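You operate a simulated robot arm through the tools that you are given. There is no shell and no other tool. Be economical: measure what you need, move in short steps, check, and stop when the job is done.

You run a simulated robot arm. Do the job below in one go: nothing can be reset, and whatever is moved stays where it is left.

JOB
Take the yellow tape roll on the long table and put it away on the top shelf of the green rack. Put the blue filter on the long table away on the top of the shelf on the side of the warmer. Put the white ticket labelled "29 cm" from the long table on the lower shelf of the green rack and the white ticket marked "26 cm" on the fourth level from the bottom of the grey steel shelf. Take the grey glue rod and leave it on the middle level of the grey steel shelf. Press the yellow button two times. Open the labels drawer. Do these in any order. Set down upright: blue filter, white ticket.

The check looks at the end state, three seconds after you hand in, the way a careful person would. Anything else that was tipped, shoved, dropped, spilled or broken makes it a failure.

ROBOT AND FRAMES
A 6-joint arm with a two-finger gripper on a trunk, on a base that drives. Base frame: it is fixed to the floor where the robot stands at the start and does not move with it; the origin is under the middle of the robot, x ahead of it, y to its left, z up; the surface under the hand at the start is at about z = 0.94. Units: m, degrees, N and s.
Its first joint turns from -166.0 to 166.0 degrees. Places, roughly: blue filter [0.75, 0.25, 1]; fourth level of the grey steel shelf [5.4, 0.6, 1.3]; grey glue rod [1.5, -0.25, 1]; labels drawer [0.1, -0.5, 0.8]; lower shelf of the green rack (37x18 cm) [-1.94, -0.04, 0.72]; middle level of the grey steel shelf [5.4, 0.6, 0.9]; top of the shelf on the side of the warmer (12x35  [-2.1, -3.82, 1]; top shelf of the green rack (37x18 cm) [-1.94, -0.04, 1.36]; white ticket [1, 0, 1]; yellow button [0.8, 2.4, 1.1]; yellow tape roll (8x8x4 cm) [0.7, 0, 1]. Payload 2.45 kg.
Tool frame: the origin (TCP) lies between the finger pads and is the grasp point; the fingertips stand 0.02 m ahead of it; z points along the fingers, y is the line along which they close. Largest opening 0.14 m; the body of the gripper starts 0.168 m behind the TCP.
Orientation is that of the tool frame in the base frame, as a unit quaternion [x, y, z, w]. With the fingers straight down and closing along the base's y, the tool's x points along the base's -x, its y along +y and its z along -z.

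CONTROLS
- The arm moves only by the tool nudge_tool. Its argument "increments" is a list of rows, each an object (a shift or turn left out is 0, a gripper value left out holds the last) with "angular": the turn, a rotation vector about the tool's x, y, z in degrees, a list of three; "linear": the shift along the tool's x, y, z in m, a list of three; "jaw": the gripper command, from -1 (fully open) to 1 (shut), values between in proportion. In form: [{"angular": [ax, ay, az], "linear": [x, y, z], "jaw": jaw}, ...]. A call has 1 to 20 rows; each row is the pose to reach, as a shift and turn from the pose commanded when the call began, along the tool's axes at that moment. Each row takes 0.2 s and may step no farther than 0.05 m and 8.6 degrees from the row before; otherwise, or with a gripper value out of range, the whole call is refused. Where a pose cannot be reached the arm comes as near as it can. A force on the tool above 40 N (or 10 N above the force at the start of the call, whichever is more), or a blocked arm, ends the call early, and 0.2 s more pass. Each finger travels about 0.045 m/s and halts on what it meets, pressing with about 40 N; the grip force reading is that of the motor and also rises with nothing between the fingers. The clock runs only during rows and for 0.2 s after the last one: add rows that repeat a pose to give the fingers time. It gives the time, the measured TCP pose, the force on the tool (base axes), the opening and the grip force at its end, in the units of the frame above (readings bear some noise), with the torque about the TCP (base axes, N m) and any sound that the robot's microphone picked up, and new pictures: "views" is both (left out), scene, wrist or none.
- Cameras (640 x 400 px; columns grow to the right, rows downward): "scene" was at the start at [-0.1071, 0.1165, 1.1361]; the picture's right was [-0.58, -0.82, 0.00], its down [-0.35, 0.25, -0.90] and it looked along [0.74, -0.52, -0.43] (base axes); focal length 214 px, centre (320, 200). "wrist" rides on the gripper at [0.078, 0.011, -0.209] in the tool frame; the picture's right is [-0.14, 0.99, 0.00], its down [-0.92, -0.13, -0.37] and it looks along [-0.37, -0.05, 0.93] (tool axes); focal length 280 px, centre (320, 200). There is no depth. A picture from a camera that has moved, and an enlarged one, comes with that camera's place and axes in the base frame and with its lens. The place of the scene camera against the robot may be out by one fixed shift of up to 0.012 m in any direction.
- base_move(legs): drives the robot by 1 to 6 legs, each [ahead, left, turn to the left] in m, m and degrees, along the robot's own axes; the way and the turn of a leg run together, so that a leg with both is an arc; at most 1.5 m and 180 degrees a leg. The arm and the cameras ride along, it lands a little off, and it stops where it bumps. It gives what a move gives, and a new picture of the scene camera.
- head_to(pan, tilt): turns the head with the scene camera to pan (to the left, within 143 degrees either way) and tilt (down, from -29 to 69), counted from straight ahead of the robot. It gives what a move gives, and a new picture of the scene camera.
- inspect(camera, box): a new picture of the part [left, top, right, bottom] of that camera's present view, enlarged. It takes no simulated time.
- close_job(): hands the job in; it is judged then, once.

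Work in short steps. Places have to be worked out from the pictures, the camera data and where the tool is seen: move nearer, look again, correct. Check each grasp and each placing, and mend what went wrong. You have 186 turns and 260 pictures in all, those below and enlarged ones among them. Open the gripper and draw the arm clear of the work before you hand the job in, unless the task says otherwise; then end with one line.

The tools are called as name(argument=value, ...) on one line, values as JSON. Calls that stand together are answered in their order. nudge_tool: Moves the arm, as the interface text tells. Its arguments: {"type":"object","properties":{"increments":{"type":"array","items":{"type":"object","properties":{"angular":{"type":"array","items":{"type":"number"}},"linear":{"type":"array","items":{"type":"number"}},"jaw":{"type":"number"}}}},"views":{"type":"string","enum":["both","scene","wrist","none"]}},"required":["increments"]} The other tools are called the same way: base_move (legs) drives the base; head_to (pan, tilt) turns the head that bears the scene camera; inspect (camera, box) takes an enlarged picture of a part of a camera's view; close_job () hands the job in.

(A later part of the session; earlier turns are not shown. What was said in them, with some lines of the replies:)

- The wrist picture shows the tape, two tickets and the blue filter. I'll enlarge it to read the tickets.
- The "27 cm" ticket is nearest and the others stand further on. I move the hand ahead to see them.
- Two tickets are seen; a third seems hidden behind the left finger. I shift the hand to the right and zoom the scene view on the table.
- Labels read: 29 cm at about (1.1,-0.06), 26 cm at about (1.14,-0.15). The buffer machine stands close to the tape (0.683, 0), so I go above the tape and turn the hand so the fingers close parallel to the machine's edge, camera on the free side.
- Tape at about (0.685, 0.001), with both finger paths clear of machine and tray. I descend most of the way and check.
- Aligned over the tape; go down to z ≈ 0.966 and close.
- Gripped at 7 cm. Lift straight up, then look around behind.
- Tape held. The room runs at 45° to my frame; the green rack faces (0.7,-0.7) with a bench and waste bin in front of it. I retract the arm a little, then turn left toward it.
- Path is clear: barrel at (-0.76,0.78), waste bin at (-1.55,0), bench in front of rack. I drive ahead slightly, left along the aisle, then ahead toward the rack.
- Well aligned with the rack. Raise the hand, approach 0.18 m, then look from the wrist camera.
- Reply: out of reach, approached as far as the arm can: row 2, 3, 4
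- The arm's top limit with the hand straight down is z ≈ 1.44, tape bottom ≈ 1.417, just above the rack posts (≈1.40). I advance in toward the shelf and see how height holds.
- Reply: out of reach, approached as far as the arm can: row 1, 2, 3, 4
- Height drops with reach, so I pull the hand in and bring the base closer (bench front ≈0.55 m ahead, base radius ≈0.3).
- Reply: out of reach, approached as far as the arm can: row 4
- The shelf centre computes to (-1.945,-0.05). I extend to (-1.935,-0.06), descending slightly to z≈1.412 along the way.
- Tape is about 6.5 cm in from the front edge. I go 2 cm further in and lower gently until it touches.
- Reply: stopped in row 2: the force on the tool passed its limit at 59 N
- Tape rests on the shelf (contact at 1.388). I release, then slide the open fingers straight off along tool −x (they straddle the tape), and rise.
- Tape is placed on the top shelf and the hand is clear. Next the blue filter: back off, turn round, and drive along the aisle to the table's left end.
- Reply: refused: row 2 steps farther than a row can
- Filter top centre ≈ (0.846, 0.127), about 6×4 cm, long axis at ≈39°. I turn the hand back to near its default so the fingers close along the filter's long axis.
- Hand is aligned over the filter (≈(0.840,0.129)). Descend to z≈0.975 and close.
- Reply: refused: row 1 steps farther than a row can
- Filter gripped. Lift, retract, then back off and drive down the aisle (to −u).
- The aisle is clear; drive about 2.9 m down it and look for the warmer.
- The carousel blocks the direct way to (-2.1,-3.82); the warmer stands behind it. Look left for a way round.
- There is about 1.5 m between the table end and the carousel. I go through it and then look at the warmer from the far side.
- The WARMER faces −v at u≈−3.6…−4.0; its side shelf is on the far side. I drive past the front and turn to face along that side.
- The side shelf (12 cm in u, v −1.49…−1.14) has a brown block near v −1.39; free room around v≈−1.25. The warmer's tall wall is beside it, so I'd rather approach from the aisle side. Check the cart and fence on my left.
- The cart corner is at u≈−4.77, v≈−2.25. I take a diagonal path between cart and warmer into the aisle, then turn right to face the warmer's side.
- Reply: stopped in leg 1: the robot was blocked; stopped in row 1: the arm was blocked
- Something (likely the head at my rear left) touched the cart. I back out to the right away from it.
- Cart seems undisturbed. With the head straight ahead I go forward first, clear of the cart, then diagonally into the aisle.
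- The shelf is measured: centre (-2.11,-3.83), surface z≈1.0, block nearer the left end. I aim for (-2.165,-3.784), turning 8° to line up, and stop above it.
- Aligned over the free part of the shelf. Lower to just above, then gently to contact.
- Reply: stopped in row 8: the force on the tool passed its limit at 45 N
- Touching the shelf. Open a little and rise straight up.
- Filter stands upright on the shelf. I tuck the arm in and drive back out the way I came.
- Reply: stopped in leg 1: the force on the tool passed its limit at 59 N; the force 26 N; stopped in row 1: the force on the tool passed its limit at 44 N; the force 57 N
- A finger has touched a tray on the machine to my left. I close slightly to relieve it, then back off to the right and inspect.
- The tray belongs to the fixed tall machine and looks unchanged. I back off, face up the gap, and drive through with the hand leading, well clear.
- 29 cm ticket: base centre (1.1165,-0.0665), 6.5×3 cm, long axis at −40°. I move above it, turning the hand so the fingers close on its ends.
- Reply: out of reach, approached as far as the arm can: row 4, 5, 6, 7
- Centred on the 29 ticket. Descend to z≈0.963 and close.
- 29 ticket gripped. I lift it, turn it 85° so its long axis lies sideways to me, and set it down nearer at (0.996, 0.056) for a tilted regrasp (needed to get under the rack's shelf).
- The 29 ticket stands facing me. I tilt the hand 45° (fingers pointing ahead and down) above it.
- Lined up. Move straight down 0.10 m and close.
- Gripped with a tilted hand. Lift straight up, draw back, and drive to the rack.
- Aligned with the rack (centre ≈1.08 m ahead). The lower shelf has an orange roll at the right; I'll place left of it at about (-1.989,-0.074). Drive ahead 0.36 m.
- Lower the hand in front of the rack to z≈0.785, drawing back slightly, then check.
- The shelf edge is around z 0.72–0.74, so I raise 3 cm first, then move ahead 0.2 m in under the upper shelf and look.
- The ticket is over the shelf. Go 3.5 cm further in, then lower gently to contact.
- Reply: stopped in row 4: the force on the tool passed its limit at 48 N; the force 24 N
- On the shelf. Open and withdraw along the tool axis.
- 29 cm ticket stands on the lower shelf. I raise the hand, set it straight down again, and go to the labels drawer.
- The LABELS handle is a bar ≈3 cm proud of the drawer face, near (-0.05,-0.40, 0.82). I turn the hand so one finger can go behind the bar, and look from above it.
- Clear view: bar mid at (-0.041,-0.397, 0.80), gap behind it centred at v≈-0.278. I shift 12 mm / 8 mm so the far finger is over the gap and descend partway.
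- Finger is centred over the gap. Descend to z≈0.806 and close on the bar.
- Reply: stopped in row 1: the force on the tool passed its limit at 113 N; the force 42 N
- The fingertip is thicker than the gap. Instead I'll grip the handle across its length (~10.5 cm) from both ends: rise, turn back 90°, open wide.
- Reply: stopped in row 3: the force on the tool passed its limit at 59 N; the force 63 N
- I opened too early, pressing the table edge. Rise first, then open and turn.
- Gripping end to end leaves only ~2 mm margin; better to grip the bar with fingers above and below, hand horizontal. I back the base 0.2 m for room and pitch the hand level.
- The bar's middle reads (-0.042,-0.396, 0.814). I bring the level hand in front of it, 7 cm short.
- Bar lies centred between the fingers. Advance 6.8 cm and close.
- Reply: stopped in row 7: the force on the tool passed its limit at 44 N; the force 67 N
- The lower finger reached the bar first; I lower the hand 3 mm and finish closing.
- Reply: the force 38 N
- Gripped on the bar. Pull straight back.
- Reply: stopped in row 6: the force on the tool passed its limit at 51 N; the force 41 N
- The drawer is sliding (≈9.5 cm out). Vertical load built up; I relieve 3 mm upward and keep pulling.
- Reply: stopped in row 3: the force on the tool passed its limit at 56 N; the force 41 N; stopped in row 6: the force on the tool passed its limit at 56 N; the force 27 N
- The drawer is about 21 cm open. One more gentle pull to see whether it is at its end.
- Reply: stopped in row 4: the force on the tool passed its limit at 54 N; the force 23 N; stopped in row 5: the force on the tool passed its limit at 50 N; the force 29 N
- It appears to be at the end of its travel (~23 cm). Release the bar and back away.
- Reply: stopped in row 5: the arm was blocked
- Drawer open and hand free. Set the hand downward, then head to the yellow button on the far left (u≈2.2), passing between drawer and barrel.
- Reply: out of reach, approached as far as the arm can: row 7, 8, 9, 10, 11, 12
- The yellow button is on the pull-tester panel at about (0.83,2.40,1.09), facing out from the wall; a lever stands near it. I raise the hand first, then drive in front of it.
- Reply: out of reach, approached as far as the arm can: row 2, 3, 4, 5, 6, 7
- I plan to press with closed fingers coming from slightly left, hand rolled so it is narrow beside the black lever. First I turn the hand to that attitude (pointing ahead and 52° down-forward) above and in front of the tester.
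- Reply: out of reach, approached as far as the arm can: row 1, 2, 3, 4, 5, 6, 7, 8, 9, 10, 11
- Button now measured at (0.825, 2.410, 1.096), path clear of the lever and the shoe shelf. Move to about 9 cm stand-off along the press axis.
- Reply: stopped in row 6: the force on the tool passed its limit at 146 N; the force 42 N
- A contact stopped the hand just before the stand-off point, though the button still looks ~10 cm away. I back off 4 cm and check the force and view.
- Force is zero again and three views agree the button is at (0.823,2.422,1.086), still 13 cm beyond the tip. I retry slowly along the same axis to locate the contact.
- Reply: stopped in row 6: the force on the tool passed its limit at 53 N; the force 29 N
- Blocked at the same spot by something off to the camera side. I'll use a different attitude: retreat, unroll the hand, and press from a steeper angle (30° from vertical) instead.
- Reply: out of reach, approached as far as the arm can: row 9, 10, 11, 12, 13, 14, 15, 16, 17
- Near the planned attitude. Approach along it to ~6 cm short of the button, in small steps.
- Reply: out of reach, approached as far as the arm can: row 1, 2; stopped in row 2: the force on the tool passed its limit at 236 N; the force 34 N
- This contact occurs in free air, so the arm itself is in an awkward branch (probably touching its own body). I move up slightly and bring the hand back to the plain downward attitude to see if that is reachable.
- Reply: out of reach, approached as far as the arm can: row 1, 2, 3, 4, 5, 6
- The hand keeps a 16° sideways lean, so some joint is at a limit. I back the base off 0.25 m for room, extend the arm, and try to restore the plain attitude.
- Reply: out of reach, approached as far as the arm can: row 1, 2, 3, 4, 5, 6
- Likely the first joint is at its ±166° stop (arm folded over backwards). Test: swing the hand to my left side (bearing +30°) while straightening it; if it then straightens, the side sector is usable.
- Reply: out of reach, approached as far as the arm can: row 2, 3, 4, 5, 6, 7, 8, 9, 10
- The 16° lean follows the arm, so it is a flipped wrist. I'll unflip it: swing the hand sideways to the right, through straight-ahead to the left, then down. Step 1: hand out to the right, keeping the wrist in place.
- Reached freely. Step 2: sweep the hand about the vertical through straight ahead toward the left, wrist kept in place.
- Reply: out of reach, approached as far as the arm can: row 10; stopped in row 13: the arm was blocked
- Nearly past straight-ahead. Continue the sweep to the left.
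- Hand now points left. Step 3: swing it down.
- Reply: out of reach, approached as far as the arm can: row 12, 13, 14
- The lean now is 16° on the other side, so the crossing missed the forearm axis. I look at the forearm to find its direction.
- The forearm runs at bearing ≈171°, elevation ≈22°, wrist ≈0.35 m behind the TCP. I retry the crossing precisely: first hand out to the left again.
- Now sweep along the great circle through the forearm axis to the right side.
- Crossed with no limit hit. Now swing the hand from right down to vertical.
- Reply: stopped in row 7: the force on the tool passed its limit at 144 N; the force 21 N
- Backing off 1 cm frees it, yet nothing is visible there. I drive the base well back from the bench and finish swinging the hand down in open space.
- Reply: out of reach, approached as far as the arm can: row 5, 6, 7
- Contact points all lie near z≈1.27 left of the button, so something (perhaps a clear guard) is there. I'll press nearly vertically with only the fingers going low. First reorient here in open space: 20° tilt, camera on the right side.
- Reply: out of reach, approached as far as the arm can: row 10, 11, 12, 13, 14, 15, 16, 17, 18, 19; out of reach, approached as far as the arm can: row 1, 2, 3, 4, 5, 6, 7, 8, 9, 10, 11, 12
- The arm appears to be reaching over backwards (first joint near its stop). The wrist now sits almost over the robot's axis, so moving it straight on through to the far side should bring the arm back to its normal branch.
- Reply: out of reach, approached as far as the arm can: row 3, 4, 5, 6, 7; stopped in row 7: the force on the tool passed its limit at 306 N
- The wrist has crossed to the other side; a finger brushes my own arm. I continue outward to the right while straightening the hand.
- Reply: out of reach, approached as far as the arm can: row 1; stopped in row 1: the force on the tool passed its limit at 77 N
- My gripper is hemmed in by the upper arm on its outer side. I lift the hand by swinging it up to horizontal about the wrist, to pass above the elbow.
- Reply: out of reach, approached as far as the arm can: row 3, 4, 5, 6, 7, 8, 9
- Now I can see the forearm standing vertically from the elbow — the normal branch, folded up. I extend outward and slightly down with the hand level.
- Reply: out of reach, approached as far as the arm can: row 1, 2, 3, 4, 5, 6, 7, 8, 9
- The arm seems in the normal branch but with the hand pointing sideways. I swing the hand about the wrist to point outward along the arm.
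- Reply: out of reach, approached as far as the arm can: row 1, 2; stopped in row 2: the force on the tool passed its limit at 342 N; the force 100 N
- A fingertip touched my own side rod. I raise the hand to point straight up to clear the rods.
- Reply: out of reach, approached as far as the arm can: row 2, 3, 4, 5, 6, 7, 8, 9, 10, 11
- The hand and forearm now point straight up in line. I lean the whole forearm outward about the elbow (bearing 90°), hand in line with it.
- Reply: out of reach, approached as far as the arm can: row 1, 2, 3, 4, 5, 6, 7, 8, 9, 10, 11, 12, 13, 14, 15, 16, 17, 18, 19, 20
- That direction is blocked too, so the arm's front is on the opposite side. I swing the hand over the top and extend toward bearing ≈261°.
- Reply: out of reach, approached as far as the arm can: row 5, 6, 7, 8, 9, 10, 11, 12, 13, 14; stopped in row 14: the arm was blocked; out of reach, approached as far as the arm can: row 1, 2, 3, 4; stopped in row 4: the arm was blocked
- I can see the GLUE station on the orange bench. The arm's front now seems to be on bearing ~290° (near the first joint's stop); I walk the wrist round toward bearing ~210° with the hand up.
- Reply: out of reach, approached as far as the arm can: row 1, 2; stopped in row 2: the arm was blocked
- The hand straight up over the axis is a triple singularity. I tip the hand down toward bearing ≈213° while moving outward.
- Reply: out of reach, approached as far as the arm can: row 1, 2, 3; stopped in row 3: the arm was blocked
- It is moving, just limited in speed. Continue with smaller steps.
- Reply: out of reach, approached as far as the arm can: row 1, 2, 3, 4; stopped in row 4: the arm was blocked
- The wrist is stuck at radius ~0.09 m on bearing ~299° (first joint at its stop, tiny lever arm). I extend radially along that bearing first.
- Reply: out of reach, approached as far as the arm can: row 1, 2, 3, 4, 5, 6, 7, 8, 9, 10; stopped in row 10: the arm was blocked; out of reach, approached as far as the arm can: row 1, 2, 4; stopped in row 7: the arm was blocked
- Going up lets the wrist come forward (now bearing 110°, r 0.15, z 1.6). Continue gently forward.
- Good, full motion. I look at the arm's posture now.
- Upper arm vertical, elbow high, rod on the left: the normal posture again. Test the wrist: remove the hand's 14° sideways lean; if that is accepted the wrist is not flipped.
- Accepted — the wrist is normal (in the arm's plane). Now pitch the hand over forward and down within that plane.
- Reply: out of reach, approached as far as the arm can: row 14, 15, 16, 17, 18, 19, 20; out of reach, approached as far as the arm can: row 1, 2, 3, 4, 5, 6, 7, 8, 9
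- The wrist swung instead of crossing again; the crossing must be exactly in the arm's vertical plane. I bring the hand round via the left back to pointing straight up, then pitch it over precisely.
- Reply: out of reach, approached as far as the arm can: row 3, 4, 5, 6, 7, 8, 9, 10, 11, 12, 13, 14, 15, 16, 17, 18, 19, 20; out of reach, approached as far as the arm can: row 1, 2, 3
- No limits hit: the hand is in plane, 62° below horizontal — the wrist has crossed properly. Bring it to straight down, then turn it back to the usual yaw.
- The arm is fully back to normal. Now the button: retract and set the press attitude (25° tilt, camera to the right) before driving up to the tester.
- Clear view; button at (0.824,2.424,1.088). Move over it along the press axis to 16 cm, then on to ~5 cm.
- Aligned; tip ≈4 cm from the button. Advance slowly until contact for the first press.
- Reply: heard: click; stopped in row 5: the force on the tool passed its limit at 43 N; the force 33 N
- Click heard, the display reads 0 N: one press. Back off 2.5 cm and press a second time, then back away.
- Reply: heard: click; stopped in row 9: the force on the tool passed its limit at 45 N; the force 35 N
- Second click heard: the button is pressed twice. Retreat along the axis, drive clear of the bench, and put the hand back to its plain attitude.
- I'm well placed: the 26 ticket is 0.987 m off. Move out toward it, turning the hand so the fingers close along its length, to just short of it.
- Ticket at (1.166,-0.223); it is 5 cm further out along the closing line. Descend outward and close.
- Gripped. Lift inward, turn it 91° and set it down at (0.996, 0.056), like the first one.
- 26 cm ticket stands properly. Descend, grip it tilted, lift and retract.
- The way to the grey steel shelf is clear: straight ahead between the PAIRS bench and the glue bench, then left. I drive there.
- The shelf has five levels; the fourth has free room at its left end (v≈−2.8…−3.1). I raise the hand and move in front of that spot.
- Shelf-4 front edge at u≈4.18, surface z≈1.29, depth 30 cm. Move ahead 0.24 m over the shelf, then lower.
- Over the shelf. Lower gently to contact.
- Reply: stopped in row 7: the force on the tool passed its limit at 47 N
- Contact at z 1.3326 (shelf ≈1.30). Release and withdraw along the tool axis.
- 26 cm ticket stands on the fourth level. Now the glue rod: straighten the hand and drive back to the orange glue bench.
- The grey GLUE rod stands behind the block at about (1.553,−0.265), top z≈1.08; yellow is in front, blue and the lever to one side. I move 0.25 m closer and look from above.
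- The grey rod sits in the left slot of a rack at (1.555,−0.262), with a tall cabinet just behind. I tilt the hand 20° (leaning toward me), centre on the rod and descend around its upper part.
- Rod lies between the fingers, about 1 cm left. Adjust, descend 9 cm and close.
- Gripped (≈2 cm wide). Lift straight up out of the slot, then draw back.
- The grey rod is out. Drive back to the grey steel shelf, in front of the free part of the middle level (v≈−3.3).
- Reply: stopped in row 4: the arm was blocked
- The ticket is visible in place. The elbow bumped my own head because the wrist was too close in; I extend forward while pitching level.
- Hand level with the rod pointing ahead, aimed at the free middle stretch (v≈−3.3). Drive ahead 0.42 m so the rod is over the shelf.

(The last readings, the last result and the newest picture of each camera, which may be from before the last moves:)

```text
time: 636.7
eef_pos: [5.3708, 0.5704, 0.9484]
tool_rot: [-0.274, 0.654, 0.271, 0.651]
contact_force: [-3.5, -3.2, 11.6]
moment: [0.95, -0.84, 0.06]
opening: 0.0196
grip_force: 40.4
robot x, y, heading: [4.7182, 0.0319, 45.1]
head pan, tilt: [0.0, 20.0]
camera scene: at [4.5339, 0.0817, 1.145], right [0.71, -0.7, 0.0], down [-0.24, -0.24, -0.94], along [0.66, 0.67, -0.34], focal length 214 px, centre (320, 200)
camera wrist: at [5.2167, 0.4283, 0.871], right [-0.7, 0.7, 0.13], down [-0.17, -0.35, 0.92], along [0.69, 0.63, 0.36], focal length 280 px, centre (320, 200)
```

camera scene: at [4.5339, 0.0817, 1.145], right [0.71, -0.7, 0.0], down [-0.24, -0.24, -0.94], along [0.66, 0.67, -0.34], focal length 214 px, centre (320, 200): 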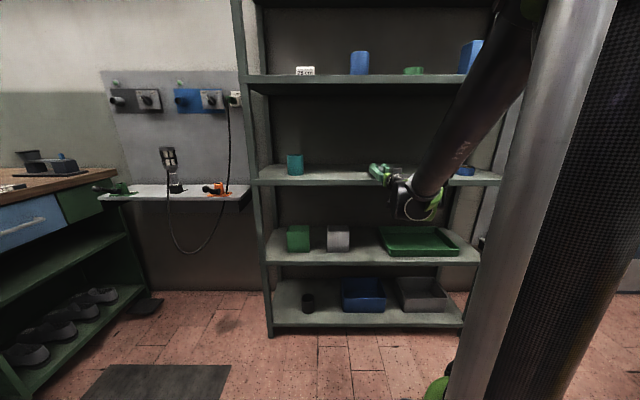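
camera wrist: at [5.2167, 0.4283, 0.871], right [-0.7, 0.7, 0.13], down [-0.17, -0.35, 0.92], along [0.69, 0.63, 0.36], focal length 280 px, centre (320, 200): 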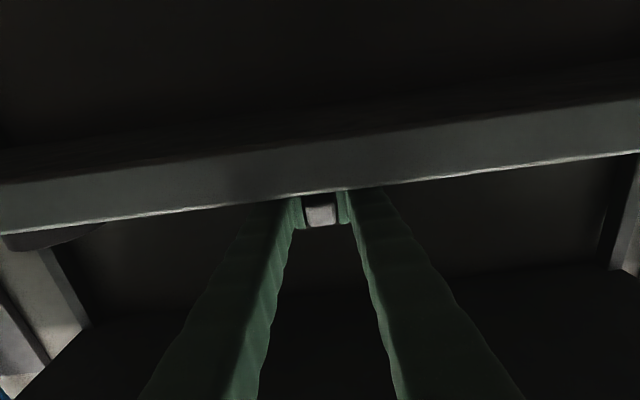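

The rod's tip touches the shelf. Open slowly to let it lie down.

nudge_tool(increments=[{"linear": [0.004, 0, 0], "jaw": 0.85}, {"linear": [0.008, 0, 0], "jaw": 0.65}, {"linear": [0.008, 0, 0], "jaw": 0.45}, {"linear": [0.008, 0, 0], "jaw": 0.3}, {"linear": [0.008, 0, 0], "jaw": 0.3}, {"linear": [0.0, 0, -0.03], "jaw": 0.3}, {"linear": [-0.005, 0, -0.07], "jaw": 0.3}, {"linear": [-0.01, 0, -0.11], "jaw": 0.3}, {"linear": [-0.01, 0, -0.11], "jaw": 0.3}], views="both")

```text
time: 638.7
eef_pos: [5.2944, 0.4911, 0.9578]
tool_rot: [-0.273, 0.654, 0.27, 0.652]
contact_force: [-0.1, 0.9, -0.4]
moment: [0.02, 0.0, 0.02]
opening: 0.0488
grip_force: 0.1
robot x, y, heading: [4.7197, 0.0331, 45.1]
head pan, tilt: [0.0, 20.0]
camera scene: at [4.5343, 0.082, 1.1451], right [0.71, -0.7, 0.0], down [-0.24, -0.24, -0.94], along [0.66, 0.67, -0.34], focal length 214 px, centre (320, 200)
camera wrist: at [5.1401, 0.3494, 0.881], right [-0.7, 0.7, 0.14], down [-0.17, -0.35, 0.92], along [0.69, 0.63, 0.36], focal length 280 px, centre (320, 200)
```

scene: 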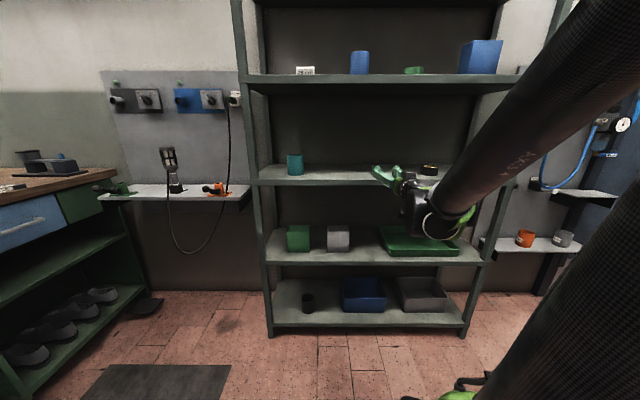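
wrist: 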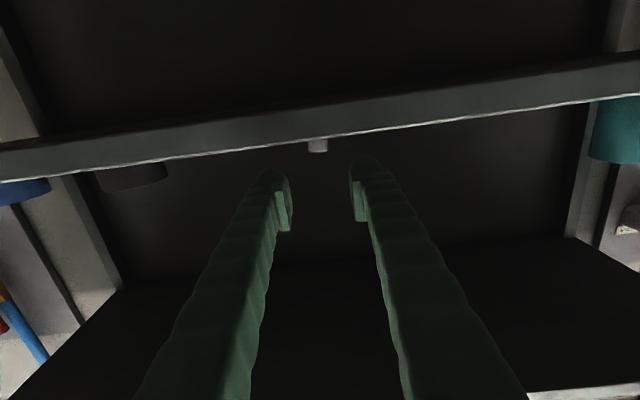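

The rod lies on the middle level. Back the base away and check the shelf.

base_move(legs=[[-0.45, 0, 0]])

nudge_tool(increments=[{"linear": [-0.04, 0, 0], "jaw": -1}, {"linear": [-0.08, 0, 0], "jaw": -1}, {"linear": [-0.12, 0, 0], "angular": [0, 6, 0], "jaw": -1}, {"linear": [-0.16, 0, 0], "angular": [0, 12, 0], "jaw": -1}, {"linear": [-0.2, 0, 0], "angular": [0, 18, 0], "jaw": -1}, {"linear": [-0.24, 0, 0], "angular": [0, 24, 0], "jaw": -1}, {"linear": [-0.24, 0, 0], "angular": [0, 24, 0], "jaw": -1}], views="none")

inspect(camera="scene", box=[240, 70, 480, 200])

```text
time: 641.4
eef_pos: [4.9751, 0.1704, 0.9587]
tool_rot: [-0.275, 0.653, 0.273, 0.651]
contact_force: [0.5, 0.8, 0.0]
moment: [0.02, -0.04, 0.02]
opening: 0.0489
grip_force: 0.0
robot x, y, heading: [4.4009, -0.291, 45.3]
head pan, tilt: [0.0, 20.0]
camera scene: at [4.2155, -0.2403, 1.1451], right [0.71, -0.7, 0.0], down [-0.24, -0.24, -0.94], along [0.66, 0.67, -0.34], focal length 214 px, centre (320, 200)
```

scene: 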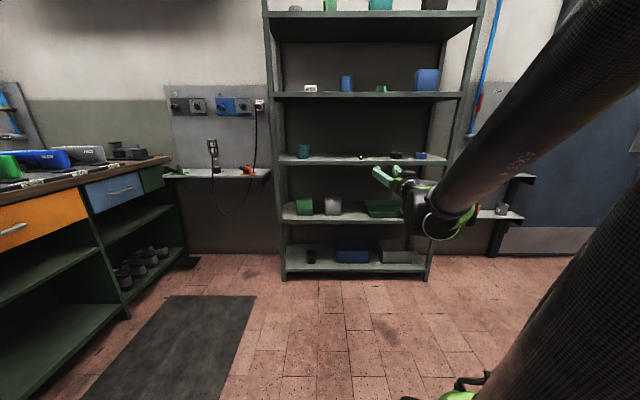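

```text
time: 643.0
eef_pos: [4.9749, 0.1723, 1.1981]
tool_rot: [-0.324, 0.775, 0.208, 0.501]
contact_force: [0.1, -0.2, 0.4]
moment: [0.02, -0.02, -0.02]
opening: 0.14
grip_force: 0.0
robot x, y, heading: [4.3976, -0.2915, 45.4]
head pan, tilt: [0.0, 20.0]
```

```text
2.67 times, centred on (360, 135) of scene
camera zoom: at [4.2155, -0.2403, 1.1451], right [0.71, -0.7, 0.0], down [-0.24, -0.24, -0.94], along [0.66, 0.67, -0.34], focal length 572 px, centre (213, 373)
```

zoom: 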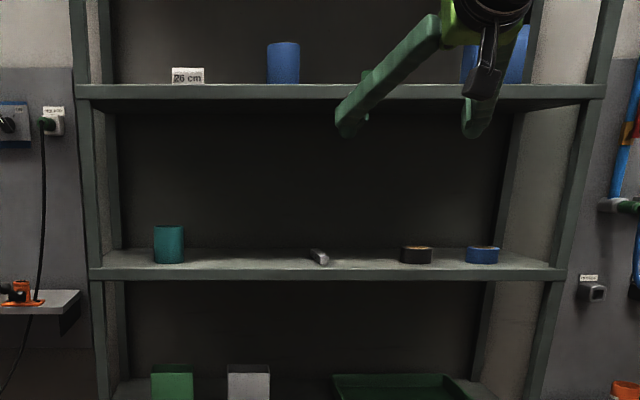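

Everything is where it should be: the rod lies on the middle level, the 26 cm ticket stands on the fourth level, and the gripper is open and clear. I hand in.

close_job()

```text
The job is handed in.
```

All seven tasks are done and the job is handed in. On the way the robot bumped the blue cart, a tray on the peg-lift machine, and the area around the pull tester; I saw nothing moved.
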